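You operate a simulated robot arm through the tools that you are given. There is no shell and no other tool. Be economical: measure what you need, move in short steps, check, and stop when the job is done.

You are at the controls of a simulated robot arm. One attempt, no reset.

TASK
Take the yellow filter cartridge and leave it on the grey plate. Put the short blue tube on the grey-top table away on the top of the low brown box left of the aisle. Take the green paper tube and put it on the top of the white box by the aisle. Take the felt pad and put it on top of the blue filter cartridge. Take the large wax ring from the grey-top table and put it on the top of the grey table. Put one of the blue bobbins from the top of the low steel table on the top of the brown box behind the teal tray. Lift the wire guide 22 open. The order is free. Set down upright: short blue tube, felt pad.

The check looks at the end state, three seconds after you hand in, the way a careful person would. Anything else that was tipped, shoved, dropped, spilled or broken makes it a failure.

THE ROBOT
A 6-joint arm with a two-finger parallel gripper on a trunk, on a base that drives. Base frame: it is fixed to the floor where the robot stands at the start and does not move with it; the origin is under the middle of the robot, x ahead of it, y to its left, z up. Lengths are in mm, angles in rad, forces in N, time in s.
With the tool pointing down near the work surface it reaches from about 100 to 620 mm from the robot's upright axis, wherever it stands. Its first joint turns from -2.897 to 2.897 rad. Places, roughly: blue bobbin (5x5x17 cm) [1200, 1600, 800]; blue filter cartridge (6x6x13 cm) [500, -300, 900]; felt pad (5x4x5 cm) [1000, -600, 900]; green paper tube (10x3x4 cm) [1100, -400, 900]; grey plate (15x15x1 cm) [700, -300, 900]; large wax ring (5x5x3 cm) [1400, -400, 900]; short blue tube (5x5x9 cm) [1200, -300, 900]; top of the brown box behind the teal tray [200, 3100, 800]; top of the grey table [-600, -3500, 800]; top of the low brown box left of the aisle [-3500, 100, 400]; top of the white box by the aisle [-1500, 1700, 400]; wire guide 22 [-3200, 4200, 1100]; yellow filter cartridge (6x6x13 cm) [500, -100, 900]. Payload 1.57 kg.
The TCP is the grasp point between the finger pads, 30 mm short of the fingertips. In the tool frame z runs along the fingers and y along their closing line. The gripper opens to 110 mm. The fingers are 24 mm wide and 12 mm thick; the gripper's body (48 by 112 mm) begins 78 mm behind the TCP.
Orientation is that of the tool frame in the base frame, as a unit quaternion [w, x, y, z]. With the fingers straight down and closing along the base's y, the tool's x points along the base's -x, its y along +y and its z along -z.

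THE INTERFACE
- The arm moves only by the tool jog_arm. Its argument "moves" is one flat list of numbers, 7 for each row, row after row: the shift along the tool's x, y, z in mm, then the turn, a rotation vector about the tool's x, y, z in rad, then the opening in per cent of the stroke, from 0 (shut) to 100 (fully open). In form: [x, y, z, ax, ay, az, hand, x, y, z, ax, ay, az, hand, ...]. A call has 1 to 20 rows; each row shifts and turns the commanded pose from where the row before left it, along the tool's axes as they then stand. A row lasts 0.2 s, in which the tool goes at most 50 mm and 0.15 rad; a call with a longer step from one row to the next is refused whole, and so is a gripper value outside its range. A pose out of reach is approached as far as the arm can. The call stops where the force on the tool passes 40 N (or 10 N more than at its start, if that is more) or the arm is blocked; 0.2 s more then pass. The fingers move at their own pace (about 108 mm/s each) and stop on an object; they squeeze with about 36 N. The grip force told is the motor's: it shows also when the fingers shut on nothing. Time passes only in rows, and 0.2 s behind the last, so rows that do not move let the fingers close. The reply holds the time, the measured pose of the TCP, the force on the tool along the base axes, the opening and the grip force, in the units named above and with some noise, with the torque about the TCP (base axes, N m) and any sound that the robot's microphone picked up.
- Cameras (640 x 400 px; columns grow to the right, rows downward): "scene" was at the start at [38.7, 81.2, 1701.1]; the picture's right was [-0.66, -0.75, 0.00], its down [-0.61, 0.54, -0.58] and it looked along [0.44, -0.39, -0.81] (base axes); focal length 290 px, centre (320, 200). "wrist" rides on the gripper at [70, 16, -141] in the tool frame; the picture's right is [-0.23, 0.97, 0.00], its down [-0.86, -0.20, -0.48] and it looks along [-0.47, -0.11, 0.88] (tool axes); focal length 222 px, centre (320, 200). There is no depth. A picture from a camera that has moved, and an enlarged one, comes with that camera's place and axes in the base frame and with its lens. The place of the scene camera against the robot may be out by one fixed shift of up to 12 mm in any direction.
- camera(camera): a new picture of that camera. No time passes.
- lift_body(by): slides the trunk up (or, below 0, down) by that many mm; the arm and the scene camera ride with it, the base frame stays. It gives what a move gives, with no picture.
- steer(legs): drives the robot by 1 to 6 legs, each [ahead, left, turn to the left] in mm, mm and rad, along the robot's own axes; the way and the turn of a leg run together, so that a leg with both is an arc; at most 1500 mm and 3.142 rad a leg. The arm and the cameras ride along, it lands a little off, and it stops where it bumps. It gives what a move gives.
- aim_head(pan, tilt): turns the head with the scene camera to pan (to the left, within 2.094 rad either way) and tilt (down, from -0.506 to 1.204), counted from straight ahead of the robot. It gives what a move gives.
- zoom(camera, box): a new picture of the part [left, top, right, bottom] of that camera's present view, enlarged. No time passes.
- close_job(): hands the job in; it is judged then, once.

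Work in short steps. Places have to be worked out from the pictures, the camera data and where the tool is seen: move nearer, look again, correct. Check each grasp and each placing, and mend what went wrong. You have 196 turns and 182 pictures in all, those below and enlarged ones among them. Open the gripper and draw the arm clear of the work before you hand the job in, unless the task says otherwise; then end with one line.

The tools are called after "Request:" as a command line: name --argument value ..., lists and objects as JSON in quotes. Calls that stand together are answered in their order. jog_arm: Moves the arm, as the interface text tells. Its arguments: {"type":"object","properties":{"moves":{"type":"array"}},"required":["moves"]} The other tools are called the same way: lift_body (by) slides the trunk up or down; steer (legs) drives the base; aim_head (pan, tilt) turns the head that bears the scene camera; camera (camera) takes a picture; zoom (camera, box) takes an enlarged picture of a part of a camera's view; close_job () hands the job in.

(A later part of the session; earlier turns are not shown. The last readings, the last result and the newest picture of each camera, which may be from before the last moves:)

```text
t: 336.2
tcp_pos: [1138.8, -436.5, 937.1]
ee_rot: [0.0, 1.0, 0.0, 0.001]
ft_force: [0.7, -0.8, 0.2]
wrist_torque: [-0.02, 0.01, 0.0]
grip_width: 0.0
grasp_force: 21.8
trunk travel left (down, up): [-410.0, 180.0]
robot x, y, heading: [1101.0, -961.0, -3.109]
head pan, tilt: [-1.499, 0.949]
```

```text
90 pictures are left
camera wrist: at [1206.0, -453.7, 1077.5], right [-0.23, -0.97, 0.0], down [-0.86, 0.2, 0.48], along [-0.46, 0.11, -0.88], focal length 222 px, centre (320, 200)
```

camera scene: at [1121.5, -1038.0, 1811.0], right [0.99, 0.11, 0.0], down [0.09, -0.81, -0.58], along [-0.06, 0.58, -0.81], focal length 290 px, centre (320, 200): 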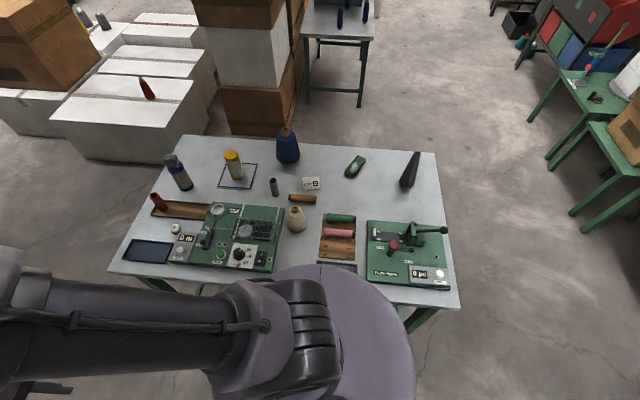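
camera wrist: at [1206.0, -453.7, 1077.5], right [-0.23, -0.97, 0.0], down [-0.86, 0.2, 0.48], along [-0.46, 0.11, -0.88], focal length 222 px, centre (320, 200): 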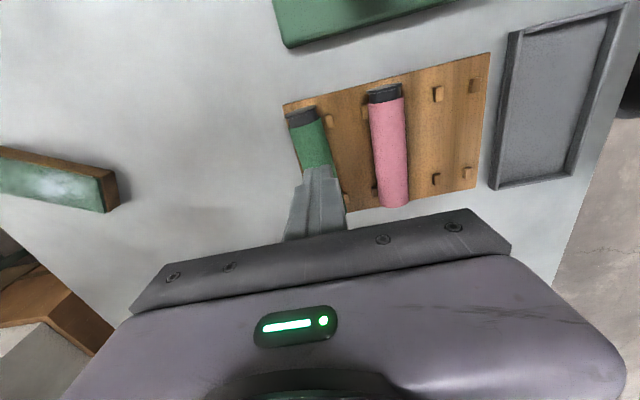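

The grip was above the tube's axis and slid off; the tube is still in its rack. I reopen, and go ~13 mm lower this time.

Request:
jog_arm --moves '[0, 1.5, -10, 0, 0, 0, 42, 0, 0, 0, 0, 0, 0, 42, 0, 0, 0, 0, 0, 0, 42, 0, 0, 20, 0, 0, 0, 42, 0, 0, 20, 0, 0, 0, 42, 0, 0, 6, 0, 0, 0, 42, 0, 0, 4, 0, 0, 0, 42, 0, 0, 0, 0, 0, 0, 42]'

Request:
zoom --camera "wrist" --box '[220, 90, 420, 230]'

```text
t: 338.0
tcp_pos: [1137.7, -436.8, 895.9]
ee_rot: [0.0, 1.0, -0.001, 0.001]
ft_force: [-0.3, 0.4, 0.0]
wrist_torque: [0.0, 0.03, -0.01]
grip_width: 46.4
grasp_force: 0.1
trunk travel left (down, up): [-410.0, 180.0]
robot x, y, heading: [1100.5, -959.3, -3.107]
head pan, tilt: [-1.499, 0.949]
```

```text
2.86 times, centred on (320, 160) of wrist
camera zoom: at [1206.5, -455.0, 1037.1], right [-0.23, -0.97, 0.0], down [-0.86, 0.2, 0.48], along [-0.46, 0.11, -0.88], focal length 635 px, centre (320, 314)
```

zoom: 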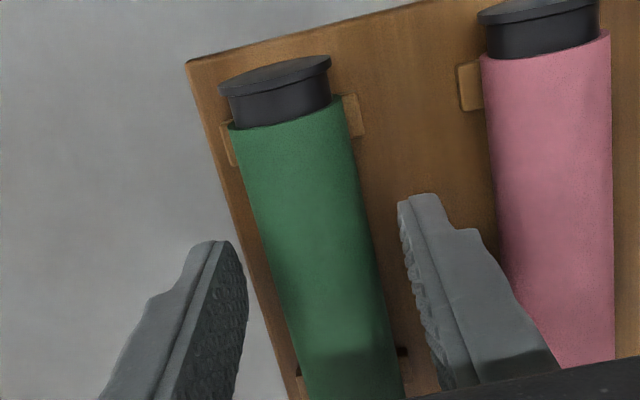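

Centred now. Lower 4 mm more, close and check the width.

Request:
jog_arm --moves '[0, -1, 2, 0, 0, 0, 42, 0, 0, 2, 0, 0, 0, 42, 0, 0, 0, 0, 0, 0, 42]'

Request:
jog_arm --moves '[0, 0, 0, 0, 0, 0, 0, 0, 0, 0, 0, 0, 0, 0, 0, 0, 0, 0, 0, 0, 0]'

```text
t: 338.8
tcp_pos: [1138.7, -435.1, 892.5]
ee_rot: [0.0, 1.0, -0.001, 0.001]
ft_force: [-0.3, 0.5, -0.2]
wrist_torque: [0.0, 0.03, -0.01]
grip_width: 46.3
grasp_force: 0.0
trunk travel left (down, up): [-410.0, 180.0]
robot x, y, heading: [1101.8, -959.5, -3.103]
head pan, tilt: [-1.499, 0.949]
```

```text
t: 339.6
tcp_pos: [1137.9, -437.3, 892.2]
ee_rot: [0.0, 1.0, -0.001, 0.002]
ft_force: [0.2, -0.2, -0.3]
wrist_torque: [0.02, -0.02, 0.0]
grip_width: 28.1
grasp_force: 36.3
trunk travel left (down, up): [-410.0, 180.0]
robot x, y, heading: [1103.0, -958.3, -3.108]
head pan, tilt: [-1.499, 0.949]
```

28 mm – a full-diameter grip. Lift and check.

Request:
jog_arm --moves '[0, 0, -5, 0, 0, 0, 0, 0, 0, -15, 0, 0, 0, 0, 0, 0, -25, 0, 0, 0, 0, 0, 0, -40, 0, 0, 0, 0, 0, 0, 0, 0, 0, 0, 0]'

Request:
camera --camera "wrist"

```text
t: 340.8
tcp_pos: [1141.1, -435.3, 976.9]
ee_rot: [0.0, 1.0, -0.001, 0.001]
ft_force: [-0.3, 0.2, 0.3]
wrist_torque: [0.01, -0.03, 0.0]
grip_width: 27.8
grasp_force: 36.1
trunk travel left (down, up): [-410.0, 180.0]
robot x, y, heading: [1102.8, -959.1, -3.109]
head pan, tilt: [-1.499, 0.949]
```

```text
88 pictures are left
camera wrist: at [1209.0, -453.1, 1118.9], right [-0.23, -0.97, 0.0], down [-0.86, 0.2, 0.48], along [-0.46, 0.11, -0.88], focal length 222 px, centre (320, 200)
```

wrist: 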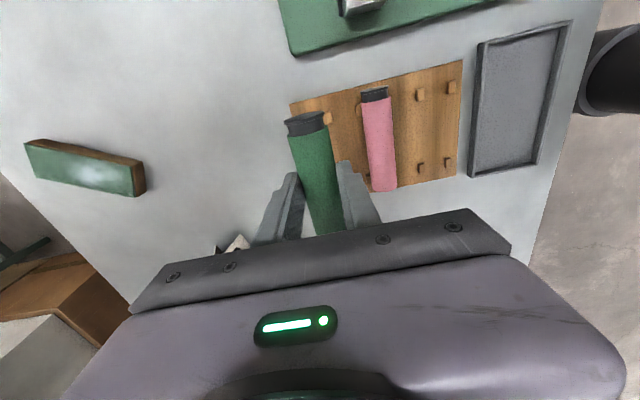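

Green tube held. Lift, retract the arm to the front, and then drive to the aisle beside the white boxes.

Request:
jog_arm --moves '[0, 0, -40, 0, 0, 0, 0, 0, 0, -40, 0, 0, 0, 0, 0, 0, -40, 0, 0, 0, 0, 0, 0, -40, 0, 0, 0, 0, 0, 0, -40, 0, 0, 0, 0, 0, 0, -35, 0, 0, 0, 0, -34, 28.5, 0, 0, 0, 0, 0, -34, 28.5, 0, 0, 0, 0, 0, -34, 28.5, 0, 0, 0, 0, 0, -34, 28.5, 0, 0, 0, 0, 0, -34, 28.5, 0, 0, 0, 0, 0, -34, 28.5, 0, 0, 0, 0, 0, -34, 28.5, 0, 0, 0, 0, 0, -34, 28.5, 0, 0, 0, 0, 0, -34, 28.5, 0, 0, 0, 0, 0, -34, 28.5, 0, 0, 0, 0, 0]'

Request:
jog_arm --moves '[-12, 37.5, 0, 0, 0, 0, 0, -12, 37.5, 0, 0, 0, 0, 0, -12, 37.5, 0, 0, 0, 0, 0, -12, 37.5, 0, 0, 0, 0, 0, -12, 37.5, 0, 0, 0, 0, 0, -12, 37.5, 0, 0, 0, 0, 0]'

Request:
steer --legs '[[1500, 0, -0.034], [1500, 0, 0], [420, 0, 0], [0, -1500, 0], [0, -1200, 0]]'

Request:
steer --legs '[[0, 0, 3.14]]'

Request:
aim_head --pan 0.0 --tilt 0.8

Request:
camera --camera "scene"

```text
t: 344.2
tcp_pos: [798.0, -722.7, 1211.6]
ee_rot: [-0.001, 1.0, -0.001, 0.001]
ft_force: [-0.1, 0.2, -0.5]
wrist_torque: [0.02, -0.04, -0.02]
grip_width: 28.0
grasp_force: 36.2
trunk travel left (down, up): [-410.0, 180.0]
robot x, y, heading: [1103.1, -959.1, -3.106]
head pan, tilt: [-1.499, 0.949]
```

```text
t: 345.6
tcp_pos: [724.2, -948.7, 1210.5]
ee_rot: [-0.001, 1.0, -0.001, 0.0]
ft_force: [0.2, 0.0, -0.8]
wrist_torque: [0.03, -0.01, -0.01]
grip_width: 28.1
grasp_force: 36.4
trunk travel left (down, up): [-410.0, 180.0]
robot x, y, heading: [1097.2, -961.1, -3.108]
head pan, tilt: [-1.499, 0.949]
```

```text
t: 375.3
tcp_pos: [-2789.1, 1782.5, 1210.2]
ee_rot: [0.0, 1.0, -0.001, 0.001]
ft_force: [0.5, -0.7, -0.7]
wrist_torque: [-0.01, -0.04, -0.01]
grip_width: 28.0
grasp_force: 35.6
trunk travel left (down, up): [-410.0, 180.0]
robot x, y, heading: [-2408.8, 1766.8, -3.107]
head pan, tilt: [-1.499, 0.949]
```

```text
t: 382.9
tcp_pos: [-2038.9, 1745.2, 1210.2]
ee_rot: [-0.001, 0.016, 1.0, 0.0]
ft_force: [0.1, 0.1, -0.2]
wrist_torque: [-0.02, 0.01, -0.01]
grip_width: 28.1
grasp_force: 36.1
trunk travel left (down, up): [-410.0, 180.0]
robot x, y, heading: [-2415.9, 1769.9, 0.0]
head pan, tilt: [-1.499, 0.949]
```

```text
t: 384.5
tcp_pos: [-2038.5, 1743.4, 1211.6]
ee_rot: [0.0, 0.015, 1.0, 0.0]
ft_force: [0.2, 0.4, -0.1]
wrist_torque: [0.01, -0.03, -0.01]
grip_width: 28.1
grasp_force: 36.1
trunk travel left (down, up): [-410.0, 180.0]
robot x, y, heading: [-2412.5, 1769.4, 0.002]
head pan, tilt: [0.0, 0.799]
```

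```text
87 pictures are left
camera scene: at [-2349.0, 1898.6, 1822.5], right [0.0, -1.0, 0.0], down [-0.72, 0.0, -0.7], along [0.7, 0.0, -0.72], focal length 290 px, centre (320, 200)
```

scene: 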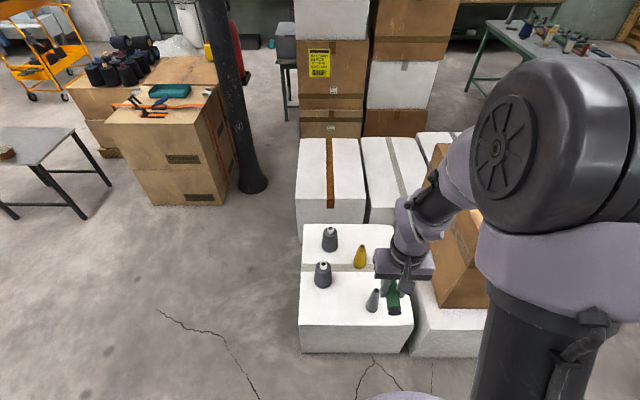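

White box by the aisle is in front, with four cones/bottles on top. Zoom to find free space.

Request:
zoom --camera "scene" --box '[280, 210, 440, 360]'

Request:
camera --camera "wrist"

```text
2.67 times, centred on (360, 285) of scene
camera zoom: at [-2349.0, 1898.6, 1822.5], right [0.0, -1.0, 0.0], down [-0.72, 0.0, -0.7], along [0.7, 0.0, -0.72], focal length 773 px, centre (213, -27)
```

zoom: 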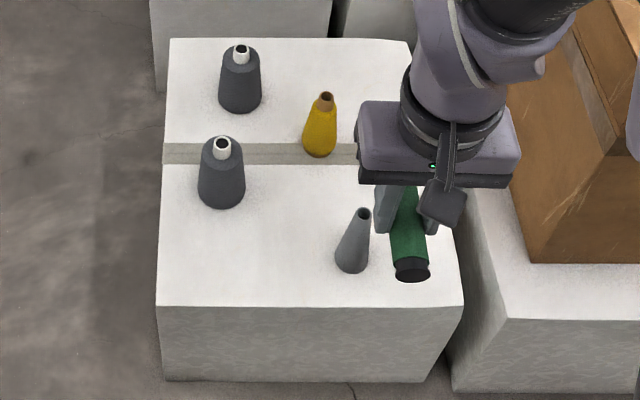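

```text
85 pictures are left
camera wrist: at [-2108.6, 1761.5, 1352.2], right [0.26, 0.97, 0.0], down [0.85, -0.23, 0.48], along [0.46, -0.12, -0.88], focal length 222 px, centre (320, 200)
```

wrist: 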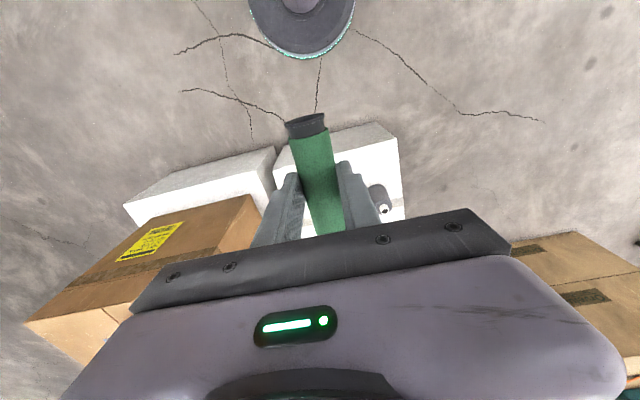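

Free patch between the front-left cone and the grey cone, around (−1722,1768). I drive 190 mm closer, lower the trunk, and extend over it.

Request:
steer --legs '[[190, 0, 0]]'

Request:
jog_arm --moves '[-30.8, 7, 0, 0, 0, 0, 0, -30.8, 7, 0, 0, 0, 0, 0, -30.8, 7, 0, 0, 0, 0, 0, -30.8, 7, 0, 0, 0, 0, 0]'

Request:
lift_body --by -390

Request:
camera --camera "wrist"

Request:
camera --camera "scene"

```text
t: 386.1
tcp_pos: [-1846.4, 1743.7, 1209.1]
ee_rot: [-0.001, 0.017, 1.0, 0.0]
ft_force: [1.0, 0.3, 0.1]
wrist_torque: [-0.03, 0.05, -0.02]
grip_width: 28.1
grasp_force: 35.9
trunk travel left (down, up): [-410.0, 180.0]
robot x, y, heading: [-2220.7, 1770.5, 0.004]
head pan, tilt: [0.0, 0.799]
```

```text
t: 387.1
tcp_pos: [-1720.2, 1768.5, 1209.8]
ee_rot: [-0.002, 0.017, 1.0, 0.0]
ft_force: [-0.4, -0.6, -0.7]
wrist_torque: [-0.01, 0.01, 0.0]
grip_width: 28.1
grasp_force: 36.1
trunk travel left (down, up): [-410.0, 180.0]
robot x, y, heading: [-2221.0, 1771.0, 0.004]
head pan, tilt: [0.0, 0.799]
```

```text
t: 390.9
tcp_pos: [-1720.7, 1767.9, 820.6]
ee_rot: [-0.002, 0.016, 1.0, 0.0]
ft_force: [0.1, -0.8, -0.7]
wrist_torque: [0.01, 0.0, -0.02]
grip_width: 28.1
grasp_force: 35.6
trunk travel left (down, up): [-20.0, 570.0]
robot x, y, heading: [-2219.5, 1771.4, 0.004]
head pan, tilt: [0.0, 0.799]
```

```text
84 pictures are left
camera wrist: at [-1791.4, 1785.4, 961.9], right [0.26, 0.97, 0.0], down [0.85, -0.23, 0.48], along [0.46, -0.12, -0.88], focal length 222 px, centre (320, 200)
```

wrist: 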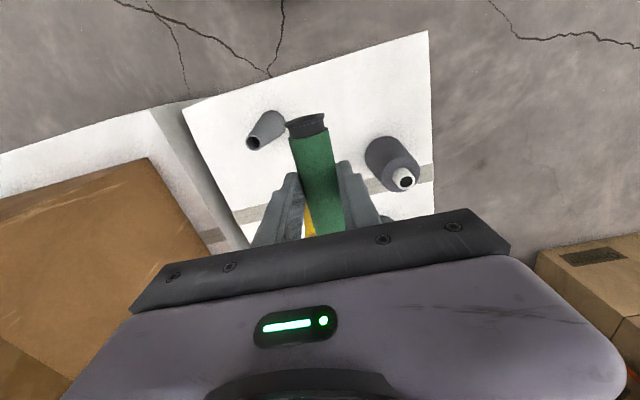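

```text
83 pictures are left
camera scene: at [-2157.2, 1899.1, 1432.6], right [0.0, -1.0, 0.0], down [-0.72, 0.0, -0.7], along [0.7, 0.0, -0.72], focal length 290 px, centre (320, 200)
```

scene: 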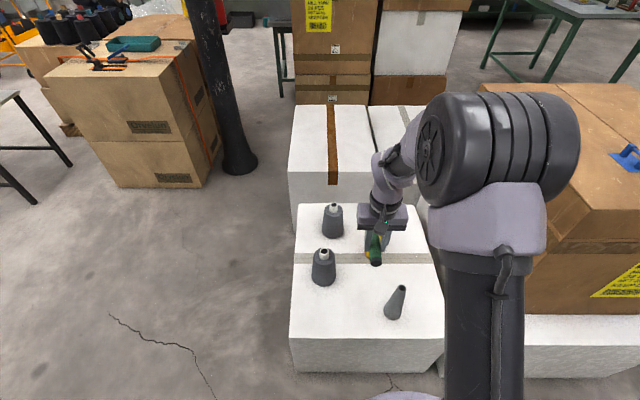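

Clearances are fine; I shift 8 mm toward +y and lower to z≈500, then slow.

Request:
jog_arm --moves '[0, 8, 30, 0, 0, 0, 0, 0, 0, 42, 0, 0, 0, 0, 0, 0, 42, 0, 0, 0, 0, 0, 0, 42, 0, 0, 0, 0, 0, 0, 42, 0, 0, 0, 0, 0, 0, 42, 0, 0, 0, 0, 0, 0, 42, 0, 0, 0, 0, 0, 0, 25, 0, 0, 0, 0, 0, 0, 0, 0, 0, 0, 0]'

Request:
camera --camera "wrist"

```text
t: 392.9
tcp_pos: [-1724.1, 1775.4, 512.7]
ee_rot: [0.0, 0.017, 1.0, 0.0]
ft_force: [-0.2, 0.3, -0.1]
wrist_torque: [0.02, 0.0, 0.0]
grip_width: 28.0
grasp_force: 35.5
trunk travel left (down, up): [-20.0, 570.0]
robot x, y, heading: [-2217.5, 1769.1, 0.006]
head pan, tilt: [0.0, 0.799]
```

```text
82 pictures are left
camera wrist: at [-1793.1, 1793.0, 654.2], right [0.26, 0.97, 0.0], down [0.85, -0.23, 0.48], along [0.46, -0.12, -0.88], focal length 222 px, centre (320, 200)
```

wrist: 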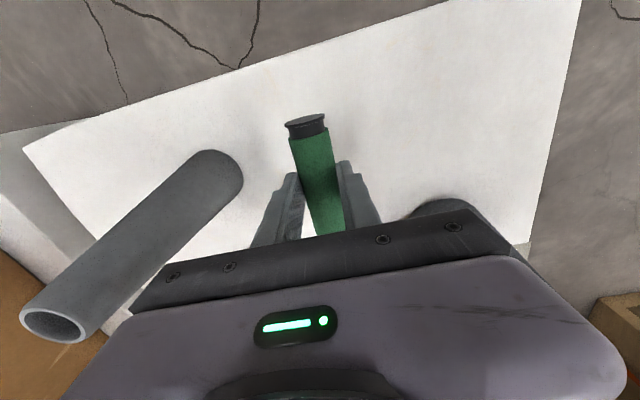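

Near the surface. Slow descent in 3 mm rows until contact.

Request:
jog_arm --moves '[0, 0, 5, 0, 0, 0, 0, 0, 0, 5, 0, 0, 0, 0, 0, 0, 3, 0, 0, 0, 0, 0, 0, 3, 0, 0, 0, 0, 0, 0, 3, 0, 0, 0, 0, 0, 0, 3, 0, 0, 0, 0, 0, 0, 3, 0, 0, 0, 0]'

```text
t: 394.4
tcp_pos: [-1721.4, 1775.5, 488.4]
ee_rot: [-0.001, 0.017, 1.0, 0.0]
ft_force: [-0.9, -0.4, -0.4]
wrist_torque: [-0.01, 0.0, 0.01]
grip_width: 27.8
grasp_force: 36.0
trunk travel left (down, up): [-20.0, 570.0]
robot x, y, heading: [-2220.2, 1769.7, 0.003]
head pan, tilt: [0.0, 0.799]
```

Request:
jog_arm --moves '[0, 0, 3, 0, 0, 0, 0, 0, 0, 3, 0, 0, 0, 0, 0, 0, 3, 0, 0, 0, 0, 0, 0, 3, 0, 0, 0, 0, 0, 0, 3, 0, 0, 0, 0]'

Request:
camera --camera "wrist"

```text
t: 395.6
tcp_pos: [-1722.5, 1777.7, 474.9]
ee_rot: [-0.001, 0.018, 1.0, 0.0]
ft_force: [0.3, 0.2, -0.1]
wrist_torque: [0.01, 0.01, 0.03]
grip_width: 28.1
grasp_force: 36.2
trunk travel left (down, up): [-20.0, 570.0]
robot x, y, heading: [-2222.2, 1767.9, 0.0]
head pan, tilt: [0.0, 0.799]
```

```text
81 pictures are left
camera wrist: at [-1792.1, 1793.6, 614.9], right [0.26, 0.97, 0.0], down [0.85, -0.23, 0.48], along [0.46, -0.12, -0.88], focal length 222 px, centre (320, 200)
```

wrist: 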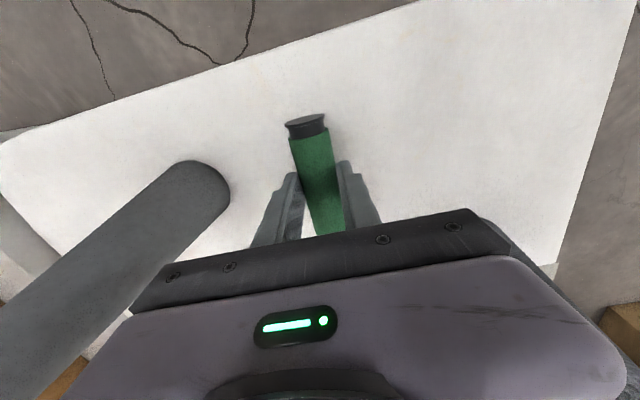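

The tall grey cone clears the gripper body by ~30 mm. Continue slowly down.

Request:
jog_arm --moves '[0, 0, 3, 0, 0, 0, 0, 0, 0, 3, 0, 0, 0, 0, 0, 0, 3, 0, 0, 0, 0, 0, 0, 3, 0, 0, 0, 0]'

```text
t: 396.6
tcp_pos: [-1720.4, 1776.0, 462.1]
ee_rot: [0.0, 0.016, 1.0, 0.0]
ft_force: [-0.2, 0.4, 0.1]
wrist_torque: [0.02, -0.03, 0.01]
grip_width: 28.0
grasp_force: 35.8
trunk travel left (down, up): [-20.0, 570.0]
robot x, y, heading: [-2221.1, 1765.2, 0.001]
head pan, tilt: [0.0, 0.799]
```

Request:
jog_arm --moves '[0, 0, 3, 0, 0, 0, 0, 0, 0, 3, 0, 0, 0, 0, 0, 0, 3, 0, 0, 0, 0, 0, 0, 3, 0, 0, 0, 0]'

Request:
zoom --camera "scene" --box '[280, 190, 440, 390]'

```text
t: 397.5
tcp_pos: [-1722.3, 1775.6, 454.5]
ee_rot: [0.0, 0.018, 1.0, 0.0]
ft_force: [-11.1, -1.6, 32.4]
wrist_torque: [-0.04, 0.25, -0.04]
grip_width: 28.1
grasp_force: 36.2
trunk travel left (down, up): [-20.0, 570.0]
robot x, y, heading: [-2226.4, 1771.2, 0.003]
head pan, tilt: [0.0, 0.799]
stopped in row 4: the force on the tool passed its limit at 43 N (the readings are from after the stop); the commanded pose is now the measured one
```

```text
2.00 times, centred on (360, 290) of scene
camera zoom: at [-2160.7, 1899.0, 1433.0], right [0.0, -1.0, 0.0], down [-0.72, 0.0, -0.7], along [0.7, 0.0, -0.72], focal length 580 px, centre (240, 20)
```

zoom: 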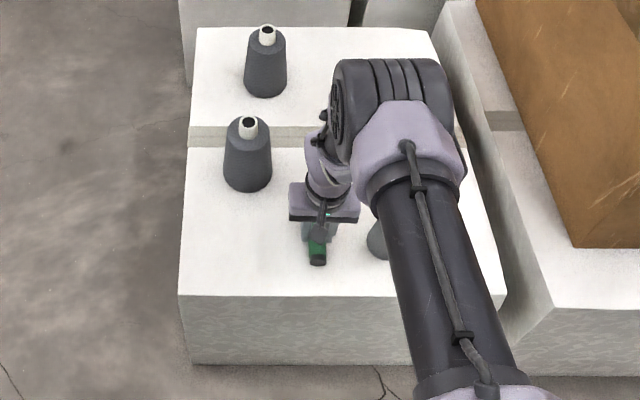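

Contact at z≈455. Ease up 2 mm, open and rise.

Request:
jog_arm --moves '[0, 0, -2, 0, 0, 0, 0, 0, 0, 0, 0, 0, 0, 0]'

Request:
jog_arm --moves '[0, 0, 0, 0, 0, 0, 35, 0, 0, 0, 0, 0, 0, 50, 0, 0, 0, 0, 0, 0, 50, 0, 0, -15, 0, 0, 0, 50, 0, 0, -35, 0, 0, 0, 50, 0, 0, -45, 0, 0, 0, 50, 0, 0, -45, 0, 0, 0, 50, 0, 0, -45, 0, 0, 0, 50, 0, 0, -45, 0, 0, 0, 50, 0, 0, -45, 0, 0, 0, 50]'

Request:
camera --camera "wrist"

```text
t: 398.1
tcp_pos: [-1722.0, 1775.9, 455.3]
ee_rot: [-0.002, 0.017, 1.0, -0.001]
ft_force: [-4.3, -1.2, 10.5]
wrist_torque: [-0.03, 0.0, 0.03]
grip_width: 28.0
grasp_force: 36.0
trunk travel left (down, up): [-20.0, 570.0]
robot x, y, heading: [-2225.3, 1769.1, 0.002]
head pan, tilt: [0.0, 0.799]
```

```text
t: 400.3
tcp_pos: [-1722.2, 1775.1, 730.8]
ee_rot: [-0.001, 0.017, 1.0, 0.0]
ft_force: [0.9, 0.1, 0.0]
wrist_torque: [-0.02, 0.01, -0.03]
grip_width: 55.0
grasp_force: 0.1
trunk travel left (down, up): [-20.0, 570.0]
robot x, y, heading: [-2220.8, 1770.5, -0.0]
head pan, tilt: [0.0, 0.799]
```

```text
79 pictures are left
camera wrist: at [-1792.0, 1792.2, 873.6], right [0.26, 0.97, 0.0], down [0.85, -0.23, 0.48], along [0.46, -0.12, -0.88], focal length 222 px, centre (320, 200)
```

wrist: 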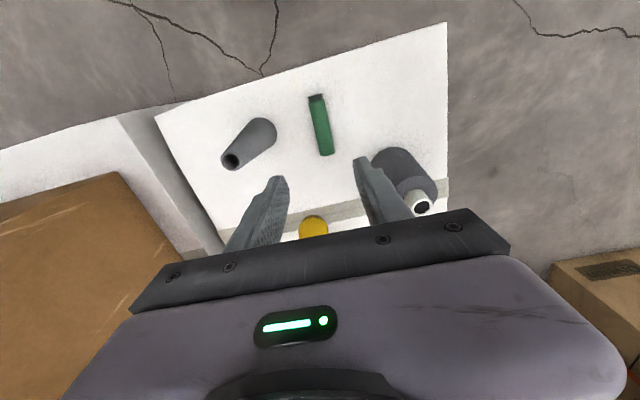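

Green tube rests on the white box. Raise the trunk, tuck the arm and drive back out toward the steel table with the bobbins.

Request:
lift_body --by 400

Request:
jog_arm --moves '[40, 0, -20, 0, 0, 0, 60, 40, 0, -20, 0, 0, 0, 60, 40, 0, -20, 0, 0, 0, 60, 30, 0, -20, 0, 0, 0, 60]'

Request:
steer --legs '[[-200, 0, 0], [0, -1500, 0], [0, -300, 0], [1500, 0, 0], [700, 0, 0]]'

```text
t: 404.2
tcp_pos: [-1721.3, 1775.6, 1131.7]
ee_rot: [-0.001, 0.016, 1.0, 0.0]
ft_force: [-0.5, 1.5, -0.1]
wrist_torque: [0.01, -0.02, 0.02]
grip_width: 54.6
grasp_force: 0.1
trunk travel left (down, up): [-420.0, 170.0]
robot x, y, heading: [-2223.7, 1770.7, 0.004]
head pan, tilt: [0.0, 0.799]
```

```text
t: 405.2
tcp_pos: [-1872.2, 1779.6, 1213.9]
ee_rot: [-0.001, 0.017, 1.0, 0.0]
ft_force: [0.0, -0.6, 0.3]
wrist_torque: [0.0, -0.04, 0.0]
grip_width: 66.1
grasp_force: 0.1
trunk travel left (down, up): [-420.0, 170.0]
robot x, y, heading: [-2222.9, 1772.9, 0.007]
head pan, tilt: [0.0, 0.799]
```

```text
t: 426.0
tcp_pos: [122.7, -13.1, 1212.2]
ee_rot: [-0.001, 0.013, 1.0, 0.0]
ft_force: [0.2, 0.3, -0.2]
wrist_torque: [0.0, 0.02, 0.0]
grip_width: 65.8
grasp_force: 0.1
trunk travel left (down, up): [-420.0, 170.0]
robot x, y, heading: [-228.6, -27.6, 0.007]
head pan, tilt: [0.0, 0.799]
```

Continue to the corridor left of the work table and around toward the steel table's east side.

Request:
steer --legs '[[200, 290, 0], [1500, 10, 0], [200, 300, 0]]'

Request:
aim_head --pan 1.7 --tilt 0.6

Request:
camera --camera "scene"

```text
refused: leg 2 is longer than a leg can be; nothing moved
```

```text
t: 427.7
tcp_pos: [122.8, -14.9, 1212.9]
ee_rot: [-0.001, 0.012, 1.0, 0.0]
ft_force: [-0.5, -0.5, 1.2]
wrist_torque: [-0.03, 0.02, -0.03]
grip_width: 66.0
grasp_force: 0.1
trunk travel left (down, up): [-420.0, 170.0]
robot x, y, heading: [-226.4, -25.5, 0.008]
head pan, tilt: [1.7, 0.6]
```

```text
78 pictures are left
camera scene: at [-257.5, 189.2, 1849.4], right [0.99, 0.14, 0.0], down [0.08, -0.56, -0.83], along [-0.11, 0.82, -0.56], focal length 290 px, centre (320, 200)
```

scene: 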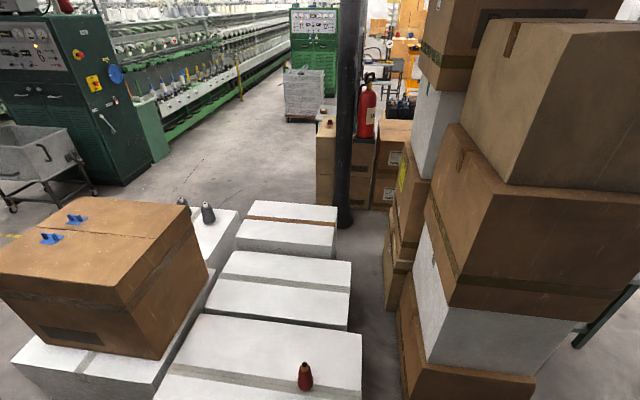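

Request:
steer --legs '[[200, 290, 0], [1490, 0, 0], [210, 300, 0]]'

Request:
camera --camera "scene"

```text
t: 439.0
tcp_pos: [2007.6, 659.8, 1213.0]
ee_rot: [0.0, -0.011, 1.0, 0.0]
ft_force: [0.2, 0.3, -0.3]
wrist_torque: [0.0, 0.02, 0.03]
grip_width: 66.1
grasp_force: 0.0
trunk travel left (down, up): [-420.0, 170.0]
robot x, y, heading: [1658.6, 630.3, 0.058]
head pan, tilt: [1.7, 0.6]
```

```text
77 pictures are left
camera scene: at [1617.7, 843.9, 1849.3], right [0.98, 0.19, 0.0], down [0.11, -0.56, -0.82], along [-0.16, 0.81, -0.57], focal length 290 px, centre (320, 200)
```

scene: 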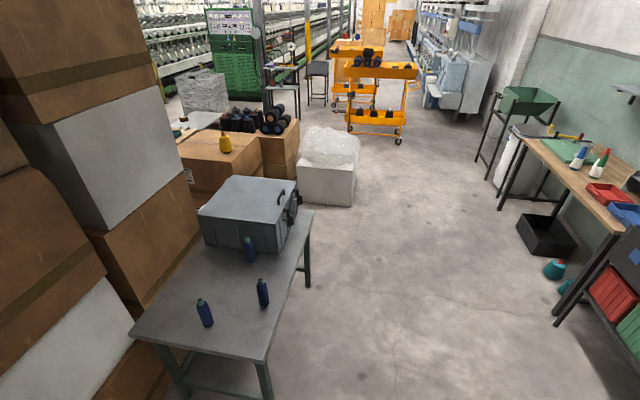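

Clear view: three blue bobbins on the steel table; the one at ≈(1221,1567) is easiest. I drive to its east side and turn to face it.

Request:
steer --legs '[[20, 940, 0], [0, 0, 3.08]]'

Request:
aim_head --pan 0.0 --tilt 0.95

Request:
camera --camera "scene"

Request:
camera --camera "wrist"

```text
t: 451.3
tcp_pos: [1273.5, 1542.3, 1213.5]
ee_rot: [0.0, 1.0, 0.012, 0.001]
ft_force: [-0.7, 0.0, 0.9]
wrist_torque: [0.01, 0.01, -0.02]
grip_width: 65.9
grasp_force: 0.1
trunk travel left (down, up): [-420.0, 170.0]
robot x, y, heading: [1621.2, 1572.8, -3.079]
head pan, tilt: [1.7, 0.6]
```

```text
t: 453.0
tcp_pos: [1275.0, 1542.2, 1212.0]
ee_rot: [0.001, 1.0, 0.013, 0.001]
ft_force: [-0.4, -0.3, -0.5]
wrist_torque: [-0.02, -0.04, -0.02]
grip_width: 66.2
grasp_force: 0.1
trunk travel left (down, up): [-420.0, 170.0]
robot x, y, heading: [1624.7, 1574.3, -3.082]
head pan, tilt: [0.0, 0.949]
```

```text
76 pictures are left
camera scene: at [1583.3, 1420.6, 1821.0], right [-0.06, 1.0, 0.0], down [0.81, 0.05, -0.58], along [-0.58, -0.04, -0.81], focal length 290 px, centre (320, 200)
```

scene: 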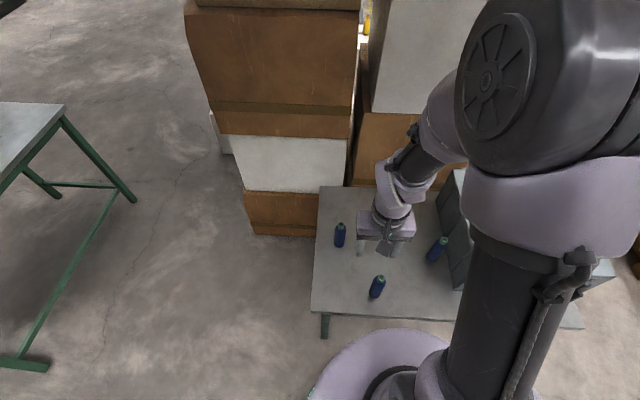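

```text
75 pictures are left
camera wrist: at [1342.9, 1526.3, 1354.2], right [-0.2, -0.98, 0.0], down [-0.86, 0.18, 0.48], along [-0.47, 0.1, -0.88], focal length 222 px, centre (320, 200)
```

wrist: 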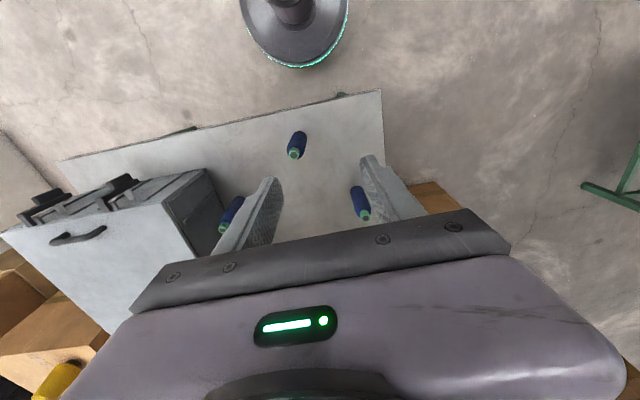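

Bobbin stands at ≈(1222,1607), top z≈905. I position above it and recheck.

Request:
jog_arm --moves '[-17, -22, 0, 0, 0, 0, 80, -17, -22, 0, 0, 0, 0, 80, -17, -22, 0, 0, 0, 0, 80, 0, 0, 40, 0, 0, 0, 80, 0, 0, 40, 0, 0, 0, 80, 0, 0, 40, 0, 0, 0, 80, 0, 0, 40, 0, 0, 0, 80, 0, 0, 30, 0, 0, 0, 80]'

Request:
camera --camera "wrist"

Request:
camera --camera "scene"

```text
t: 454.8
tcp_pos: [1220.3, 1607.1, 1021.9]
ee_rot: [0.0, 1.0, 0.013, 0.0]
ft_force: [-0.6, 0.6, -0.8]
wrist_torque: [0.02, -0.02, 0.02]
grip_width: 88.1
grasp_force: 0.0
trunk travel left (down, up): [-420.0, 170.0]
robot x, y, heading: [1625.5, 1577.0, -3.084]
head pan, tilt: [0.0, 0.949]
```

```text
74 pictures are left
camera wrist: at [1289.3, 1591.1, 1162.9], right [-0.2, -0.98, 0.0], down [-0.86, 0.18, 0.48], along [-0.47, 0.1, -0.88], focal length 222 px, centre (320, 200)
```

wrist: 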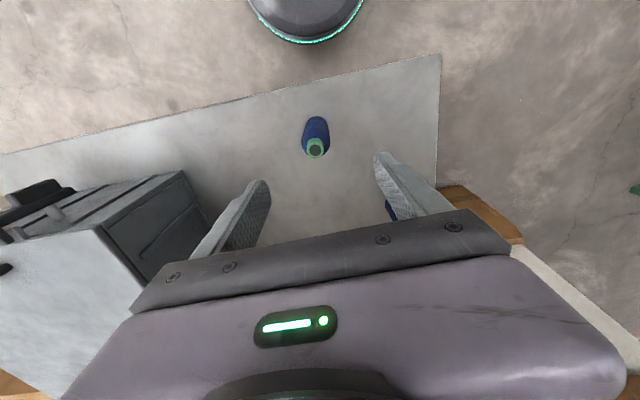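

```text
73 pictures are left
camera scene: at [1582.7, 1420.7, 1820.9], right [-0.06, 1.0, 0.0], down [0.81, 0.05, -0.58], along [-0.58, -0.04, -0.81], focal length 290 px, centre (320, 200)
```

scene: 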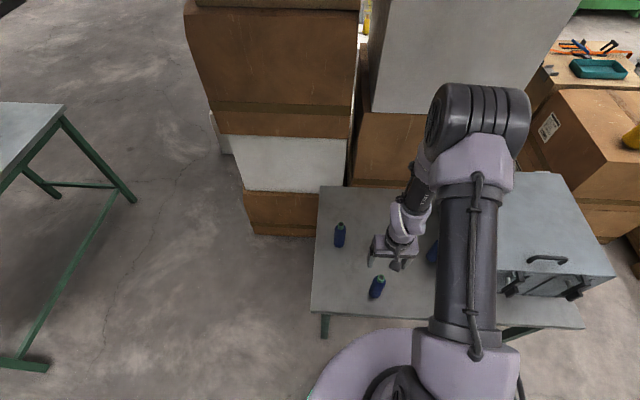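

Bobbin axis ≈(1214,1612), top ≈885. I correct and descend to z≈825, then grip.

Request:
jog_arm --moves '[-6, -5, 37, 0, 0, 0, 80, 0, 0, 40, 0, 0, 0, 80, 0, 0, 40, 0, 0, 0, 80, 0, 0, 25, 0, 0, 0, 80, 0, 0, 0, 0, 0, 0, 80]'

Request:
camera --camera "wrist"

```text
t: 456.0
tcp_pos: [1215.9, 1611.4, 879.3]
ee_rot: [0.0, 1.0, 0.013, 0.001]
ft_force: [0.6, -0.1, -0.5]
wrist_torque: [-0.04, 0.01, -0.05]
grip_width: 88.1
grasp_force: 0.1
trunk travel left (down, up): [-420.0, 170.0]
robot x, y, heading: [1621.2, 1577.1, -3.081]
head pan, tilt: [0.0, 0.949]
```

```text
72 pictures are left
camera wrist: at [1284.6, 1596.2, 1021.3], right [-0.2, -0.98, 0.0], down [-0.86, 0.18, 0.48], along [-0.47, 0.1, -0.88], focal length 222 px, centre (320, 200)
```

wrist: 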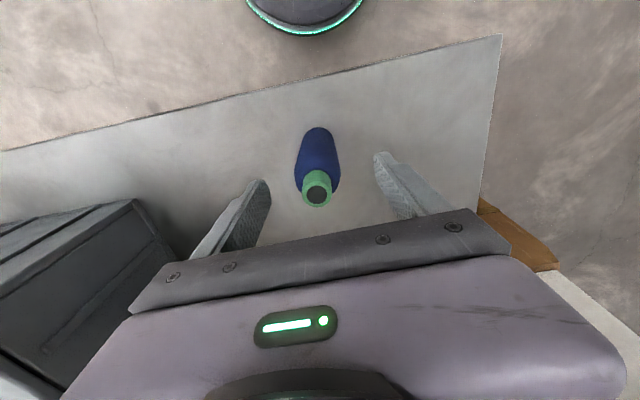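

Centred. Lower 52 mm and close on the bobbin body.

Request:
jog_arm --moves '[2, 0, 26, 0, 0, 0, 80, 0, 0, 26, 0, 0, 0, 80, 0, 0, 0, 0, 0, 0, 0, 0, 0, 0, 0, 0, 0, 0, 0, 0, 0, 0, 0, 0, 0]'

Request:
camera --camera "wrist"

```text
t: 457.2
tcp_pos: [1219.0, 1611.7, 829.2]
ee_rot: [0.0, 1.0, 0.013, 0.001]
ft_force: [0.0, -1.1, 0.4]
wrist_torque: [0.02, -0.03, 0.03]
grip_width: 43.3
grasp_force: 35.9
trunk travel left (down, up): [-420.0, 170.0]
robot x, y, heading: [1621.4, 1574.5, -3.082]
head pan, tilt: [0.0, 0.949]
```

```text
71 pictures are left
camera wrist: at [1287.4, 1595.8, 970.5], right [-0.2, -0.98, 0.0], down [-0.86, 0.18, 0.48], along [-0.47, 0.1, -0.88], focal length 222 px, centre (320, 200)
```

wrist: 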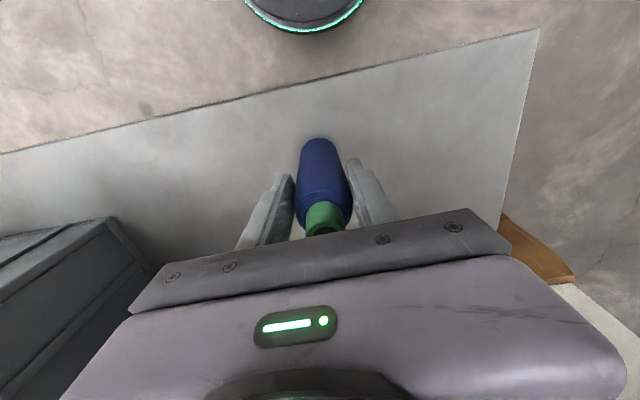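

Bobbin gripped (43 mm). Lift it high, raise the trunk too, and drive north along the steel table toward the brown boxes.

Request:
jog_arm --moves '[0, 0, -40, 0, 0, 0, 0, 0, 0, -45, 0, 0, 0, 0, 0, 0, -45, 0, 0, 0, 0, 0, 0, -45, 0, 0, 0, 0, 0, 0, -45, 0, 0, 0, 0, 0, 0, -45, 0, 0, 0, 0, 0, 0, -45, 0, 0, 0, 0, 0, 0, -45, 0, 0, 0, 0, 30, 0, 0, 0, 0, 0, 0, 30, 0, 0, 0, 0, 0, 0]'

Request:
lift_body --by 120

Request:
steer --legs '[[0, -1300, -0.06]]'

Request:
aim_head --pan 0.0 --tilt 0.6

Request:
camera --camera "scene"

```text
t: 459.4
tcp_pos: [1281.7, 1611.0, 1183.3]
ee_rot: [0.0, 1.0, 0.013, 0.002]
ft_force: [0.2, 0.5, -1.1]
wrist_torque: [-0.02, 0.0, -0.01]
grip_width: 43.0
grasp_force: 36.2
trunk travel left (down, up): [-420.0, 170.0]
robot x, y, heading: [1624.7, 1572.8, -3.077]
head pan, tilt: [0.0, 0.949]
```

```text
t: 460.9
tcp_pos: [1279.4, 1610.6, 1304.0]
ee_rot: [-0.001, 1.0, 0.013, 0.001]
ft_force: [-0.6, -0.5, -0.4]
wrist_torque: [0.01, -0.05, 0.0]
grip_width: 42.5
grasp_force: 36.2
trunk travel left (down, up): [-540.0, 50.0]
robot x, y, heading: [1621.3, 1576.5, -3.078]
head pan, tilt: [0.0, 0.949]
```

```text
t: 467.6
tcp_pos: [1222.0, 2944.4, 1304.7]
ee_rot: [0.0, 1.0, -0.005, 0.0]
ft_force: [-0.2, 0.0, -0.6]
wrist_torque: [-0.01, 0.02, 0.05]
grip_width: 42.7
grasp_force: 35.9
trunk travel left (down, up): [-540.0, 50.0]
robot x, y, heading: [1567.1, 2898.4, -3.112]
head pan, tilt: [0.0, 0.949]
```

```text
t: 468.4
tcp_pos: [1223.0, 2945.1, 1304.6]
ee_rot: [0.0, 1.0, -0.005, 0.001]
ft_force: [0.2, -0.1, -0.5]
wrist_torque: [0.01, 0.0, -0.03]
grip_width: 42.4
grasp_force: 35.8
trunk travel left (down, up): [-540.0, 50.0]
robot x, y, heading: [1566.5, 2896.5, -3.118]
head pan, tilt: [0.0, 0.6]
```

```text
70 pictures are left
camera scene: at [1505.1, 2742.7, 1969.3], right [-0.02, 1.0, 0.0], down [0.57, 0.01, -0.82], along [-0.82, -0.02, -0.57], focal length 290 px, centre (320, 200)
```

scene: 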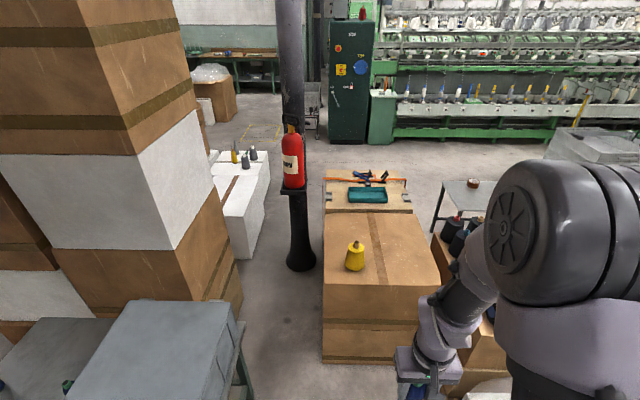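

The brown box with the yellow cone (x −40…570, y 2735…3310) is the one behind the teal tray. Its front-right area is free; I target (430,3130) and drive closer.

Request:
steer --legs '[[655, -100, 0]]'

Request:
aim_head --pan -0.1 --tilt 0.95

Request:
camera --camera "scene"

Request:
camera --camera "wrist"

```text
t: 472.1
tcp_pos: [565.8, 3034.6, 1304.7]
ee_rot: [0.001, 1.0, -0.008, 0.001]
ft_force: [-0.6, -0.4, -0.8]
wrist_torque: [-0.02, -0.03, 0.01]
grip_width: 42.6
grasp_force: 35.5
trunk travel left (down, up): [-540.0, 50.0]
robot x, y, heading: [907.3, 2979.1, -3.123]
head pan, tilt: [0.0, 0.6]
```

```text
t: 472.9
tcp_pos: [566.7, 3032.8, 1304.6]
ee_rot: [0.0, 1.0, -0.008, 0.001]
ft_force: [-0.4, 0.1, -0.4]
wrist_torque: [0.02, 0.01, 0.0]
grip_width: 42.6
grasp_force: 36.3
trunk travel left (down, up): [-540.0, 50.0]
robot x, y, heading: [904.4, 2981.6, -3.121]
head pan, tilt: [-0.099, 0.949]
```

```text
69 pictures are left
camera scene: at [862.4, 2837.4, 1941.0], right [0.08, 1.0, 0.0], down [0.81, -0.06, -0.58], along [-0.58, 0.05, -0.81], focal length 290 px, centre (320, 200)
```

scene: 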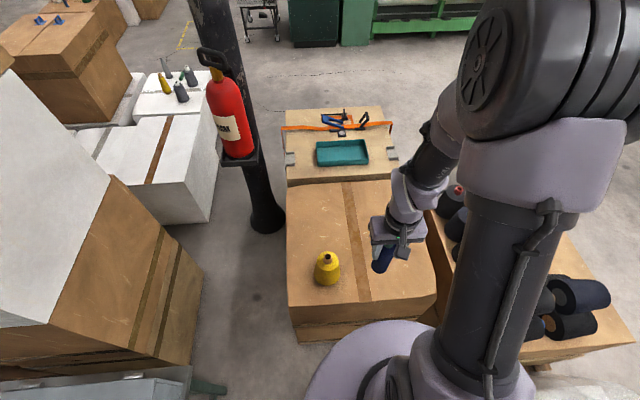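

```text
68 pictures are left
camera wrist: at [634.4, 3014.1, 1445.9], right [-0.24, -0.97, 0.0], down [-0.85, 0.21, 0.48], along [-0.46, 0.12, -0.88], focal length 222 px, centre (320, 200)
```

wrist: 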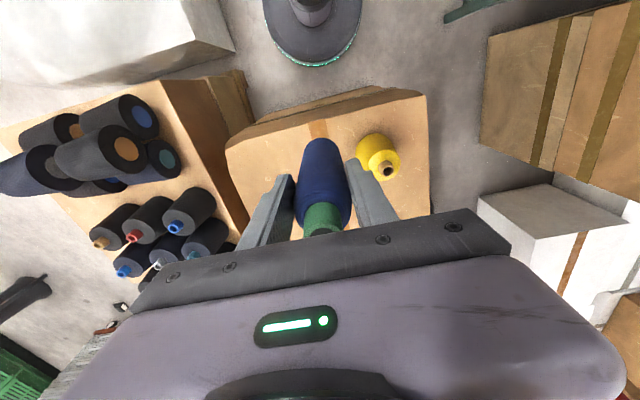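

Target (410,3140): well clear of the yellow cone and edges. Move over it and lower.

Request:
jog_arm --moves '[-39.5, -26, 0, 0, 0, 0, 0, -39.5, -26, 0, 0, 0, 0, 0, -39.5, -26, 0, 0, 0, 0, 0, -39.5, -26, 0, 0, 0, 0, 0]'

Request:
lift_body --by -200

Request:
jog_arm --moves '[0, 0, 40, 0, 0, 0, 0, 0, 0, 40, 0, 0, 0, 0, 0, 0, 20, 0, 0, 0, 0]'

Request:
camera --camera "scene"

Request:
camera --camera "wrist"

```text
t: 473.9
tcp_pos: [404.5, 3143.2, 1303.1]
ee_rot: [0.0, 1.0, -0.008, 0.002]
ft_force: [-0.7, -0.2, -1.7]
wrist_torque: [-0.03, 0.0, -0.03]
grip_width: 42.6
grasp_force: 36.7
trunk travel left (down, up): [-540.0, 50.0]
robot x, y, heading: [910.3, 2982.2, -3.119]
head pan, tilt: [-0.099, 0.949]
```

```text
t: 476.1
tcp_pos: [407.6, 3140.1, 1104.7]
ee_rot: [0.0, 1.0, -0.008, 0.001]
ft_force: [0.1, -0.7, -1.1]
wrist_torque: [0.0, -0.02, 0.02]
grip_width: 42.5
grasp_force: 36.5
trunk travel left (down, up): [-340.0, 250.0]
robot x, y, heading: [909.1, 2985.6, -3.126]
head pan, tilt: [-0.099, 0.949]
```

```text
t: 476.9
tcp_pos: [408.8, 3140.2, 1004.7]
ee_rot: [0.0, 1.0, -0.009, 0.001]
ft_force: [0.5, -0.6, -1.0]
wrist_torque: [0.0, -0.03, 0.01]
grip_width: 42.4
grasp_force: 36.1
trunk travel left (down, up): [-340.0, 250.0]
robot x, y, heading: [908.7, 2982.8, -3.121]
head pan, tilt: [-0.099, 0.949]
```

```text
67 pictures are left
camera scene: at [861.7, 2837.5, 1741.0], right [0.08, 1.0, 0.0], down [0.81, -0.06, -0.58], along [-0.58, 0.05, -0.81], focal length 290 px, centre (320, 200)
```

scene: 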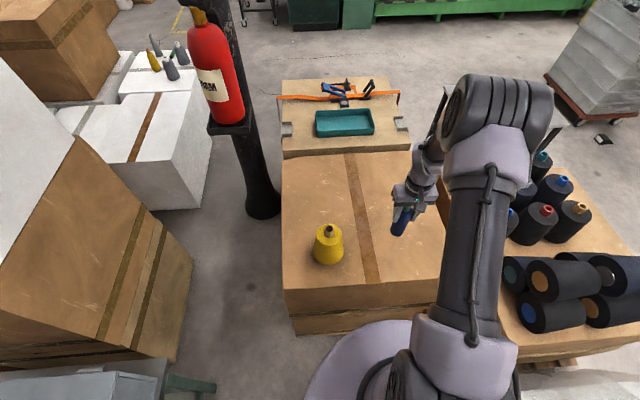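

```text
66 pictures are left
camera wrist: at [476.7, 3120.9, 1146.2], right [-0.24, -0.97, 0.0], down [-0.85, 0.21, 0.48], along [-0.46, 0.12, -0.88], focal length 222 px, centre (320, 200)
```

wrist: 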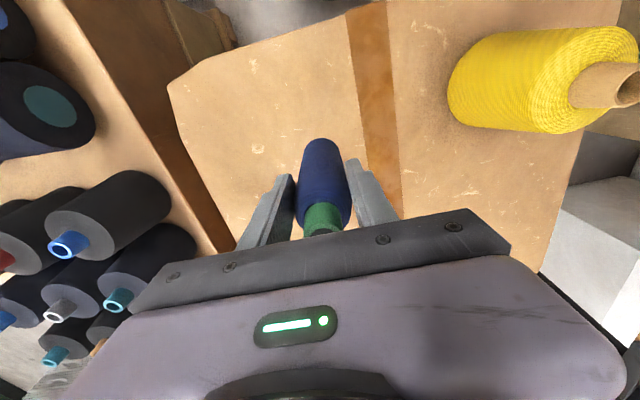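

Clear. Lower in moderate steps then slow rows for contact.

Request:
jog_arm --moves '[0, 0, 25, 0, 0, 0, 0, 0, 0, 20, 0, 0, 0, 0, 0, 0, 5, 0, 0, 0, 0, 0, 0, 4, 0, 0, 0, 0, 0, 0, 4, 0, 0, 0, 0, 0, 0, 4, 0, 0, 0, 0, 0, 0, 4, 0, 0, 0, 0]'

```text
t: 478.5
tcp_pos: [407.0, 3141.3, 939.9]
ee_rot: [-0.001, 1.0, -0.008, 0.001]
ft_force: [0.3, -0.5, -0.4]
wrist_torque: [0.02, 0.0, 0.01]
grip_width: 42.4
grasp_force: 36.1
trunk travel left (down, up): [-340.0, 250.0]
robot x, y, heading: [907.1, 2981.8, -3.114]
head pan, tilt: [-0.099, 0.949]
```

Request:
jog_arm --moves '[0, 0, 3, 0, 0, 0, 0, 0, 0, 3, 0, 0, 0, 0, 0, 0, 3, 0, 0, 0, 0, 0, 0, 3, 0, 0, 0, 0, 0, 0, 3, 0, 0, 0, 0, 0, 0, 3, 0, 0, 0, 0]'

Request:
zoom --camera "scene" --box '[340, 170, 468, 270]'

```text
t: 479.8
tcp_pos: [407.4, 3141.2, 925.7]
ee_rot: [-0.001, 1.0, -0.009, -0.002]
ft_force: [8.3, -2.2, 29.1]
wrist_torque: [-0.41, -0.69, 0.0]
grip_width: 42.5
grasp_force: 36.2
trunk travel left (down, up): [-340.0, 250.0]
robot x, y, heading: [907.8, 2981.8, -3.115]
head pan, tilt: [-0.099, 0.949]
stopped in row 6: the force on the tool passed its limit at 46 N (the readings are from after the stop); the commanded pose is now the measured one
```

```text
4.00 times, centred on (404, 220) of scene
camera zoom: at [865.7, 2836.2, 1741.2], right [0.08, 1.0, 0.0], down [0.81, -0.06, -0.58], along [-0.58, 0.05, -0.81], focal length 1160 px, centre (-16, 120)
```

zoom: 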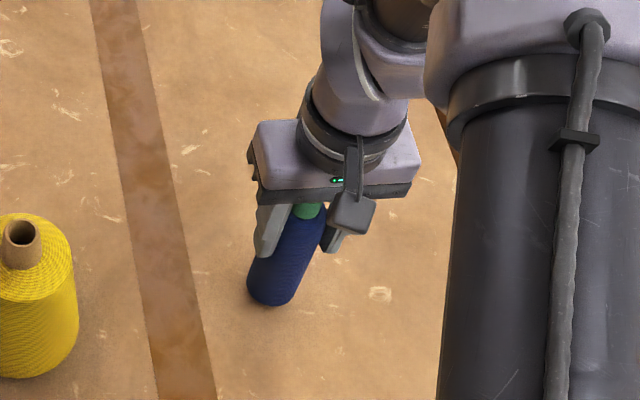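

Contact at z≈926. Ease up 2 mm and read the force.

Request:
jog_arm --moves '[0, 0, -2, 0, 0, 0, 0, 0, 0, 0, 0, 0, 0, 0]'

```text
t: 480.4
tcp_pos: [407.4, 3140.8, 926.7]
ee_rot: [-0.001, 1.0, -0.008, -0.001]
ft_force: [2.7, -3.5, 13.0]
wrist_torque: [-0.49, -0.05, 0.07]
grip_width: 42.4
grasp_force: 36.7
trunk travel left (down, up): [-340.0, 250.0]
robot x, y, heading: [910.2, 2980.7, -3.122]
head pan, tilt: [-0.099, 0.949]
```

Up 1 mm more, then open slowly and rise.

Request:
jog_arm --moves '[0, 0, -1, 0, 0, 0, 0, 0, 0, 0, 0, 0, 0, 45, 0, 0, 0, 0, 0, 0, 70, 0, 0, 0, 0, 0, 0, 80, 0, 0, 0, 0, 0, 0, 80, 0, 0, -20, 0, 0, 0, 80, 0, 0, -40, 0, 0, 0, 80, 0, 0, -45, 0, 0, 0, 80, 0, 0, -45, 0, 0, 0, 80, 0, 0, -45, 0, 0, 0, 80, 0, 0, -45, 0, 0, 0, 80]'

Request:
camera --camera "wrist"

Request:
camera --camera "scene"

```text
t: 482.8
tcp_pos: [404.5, 3140.5, 1167.9]
ee_rot: [-0.001, 1.0, -0.009, -0.002]
ft_force: [0.6, -0.5, 0.4]
wrist_torque: [-0.01, 0.0, 0.04]
grip_width: 87.9
grasp_force: 0.0
trunk travel left (down, up): [-340.0, 250.0]
robot x, y, heading: [909.1, 2980.7, -3.117]
head pan, tilt: [-0.099, 0.949]
```

```text
64 pictures are left
camera wrist: at [473.1, 3120.8, 1308.2], right [-0.24, -0.97, 0.0], down [-0.85, 0.21, 0.48], along [-0.47, 0.12, -0.88], focal length 222 px, centre (320, 200)
```

wrist: 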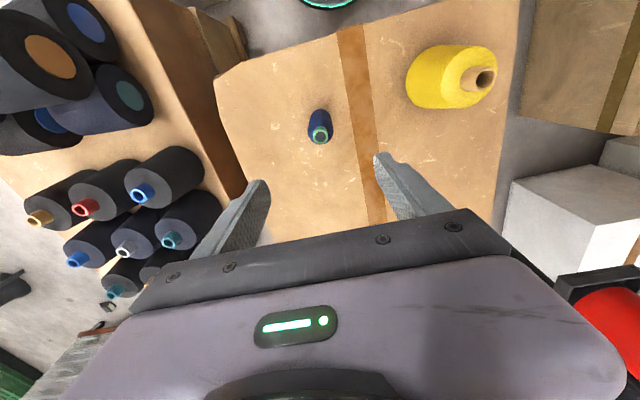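

```text
63 pictures are left
camera scene: at [863.2, 2837.1, 1741.0], right [0.08, 1.0, 0.0], down [0.81, -0.06, -0.58], along [-0.58, 0.05, -0.81], focal length 290 px, centre (320, 200)
```

scene: 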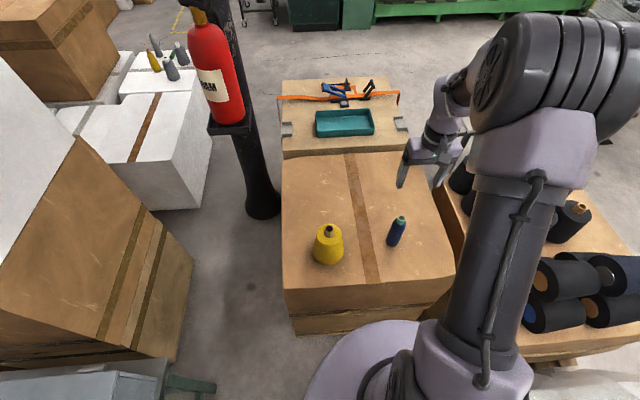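

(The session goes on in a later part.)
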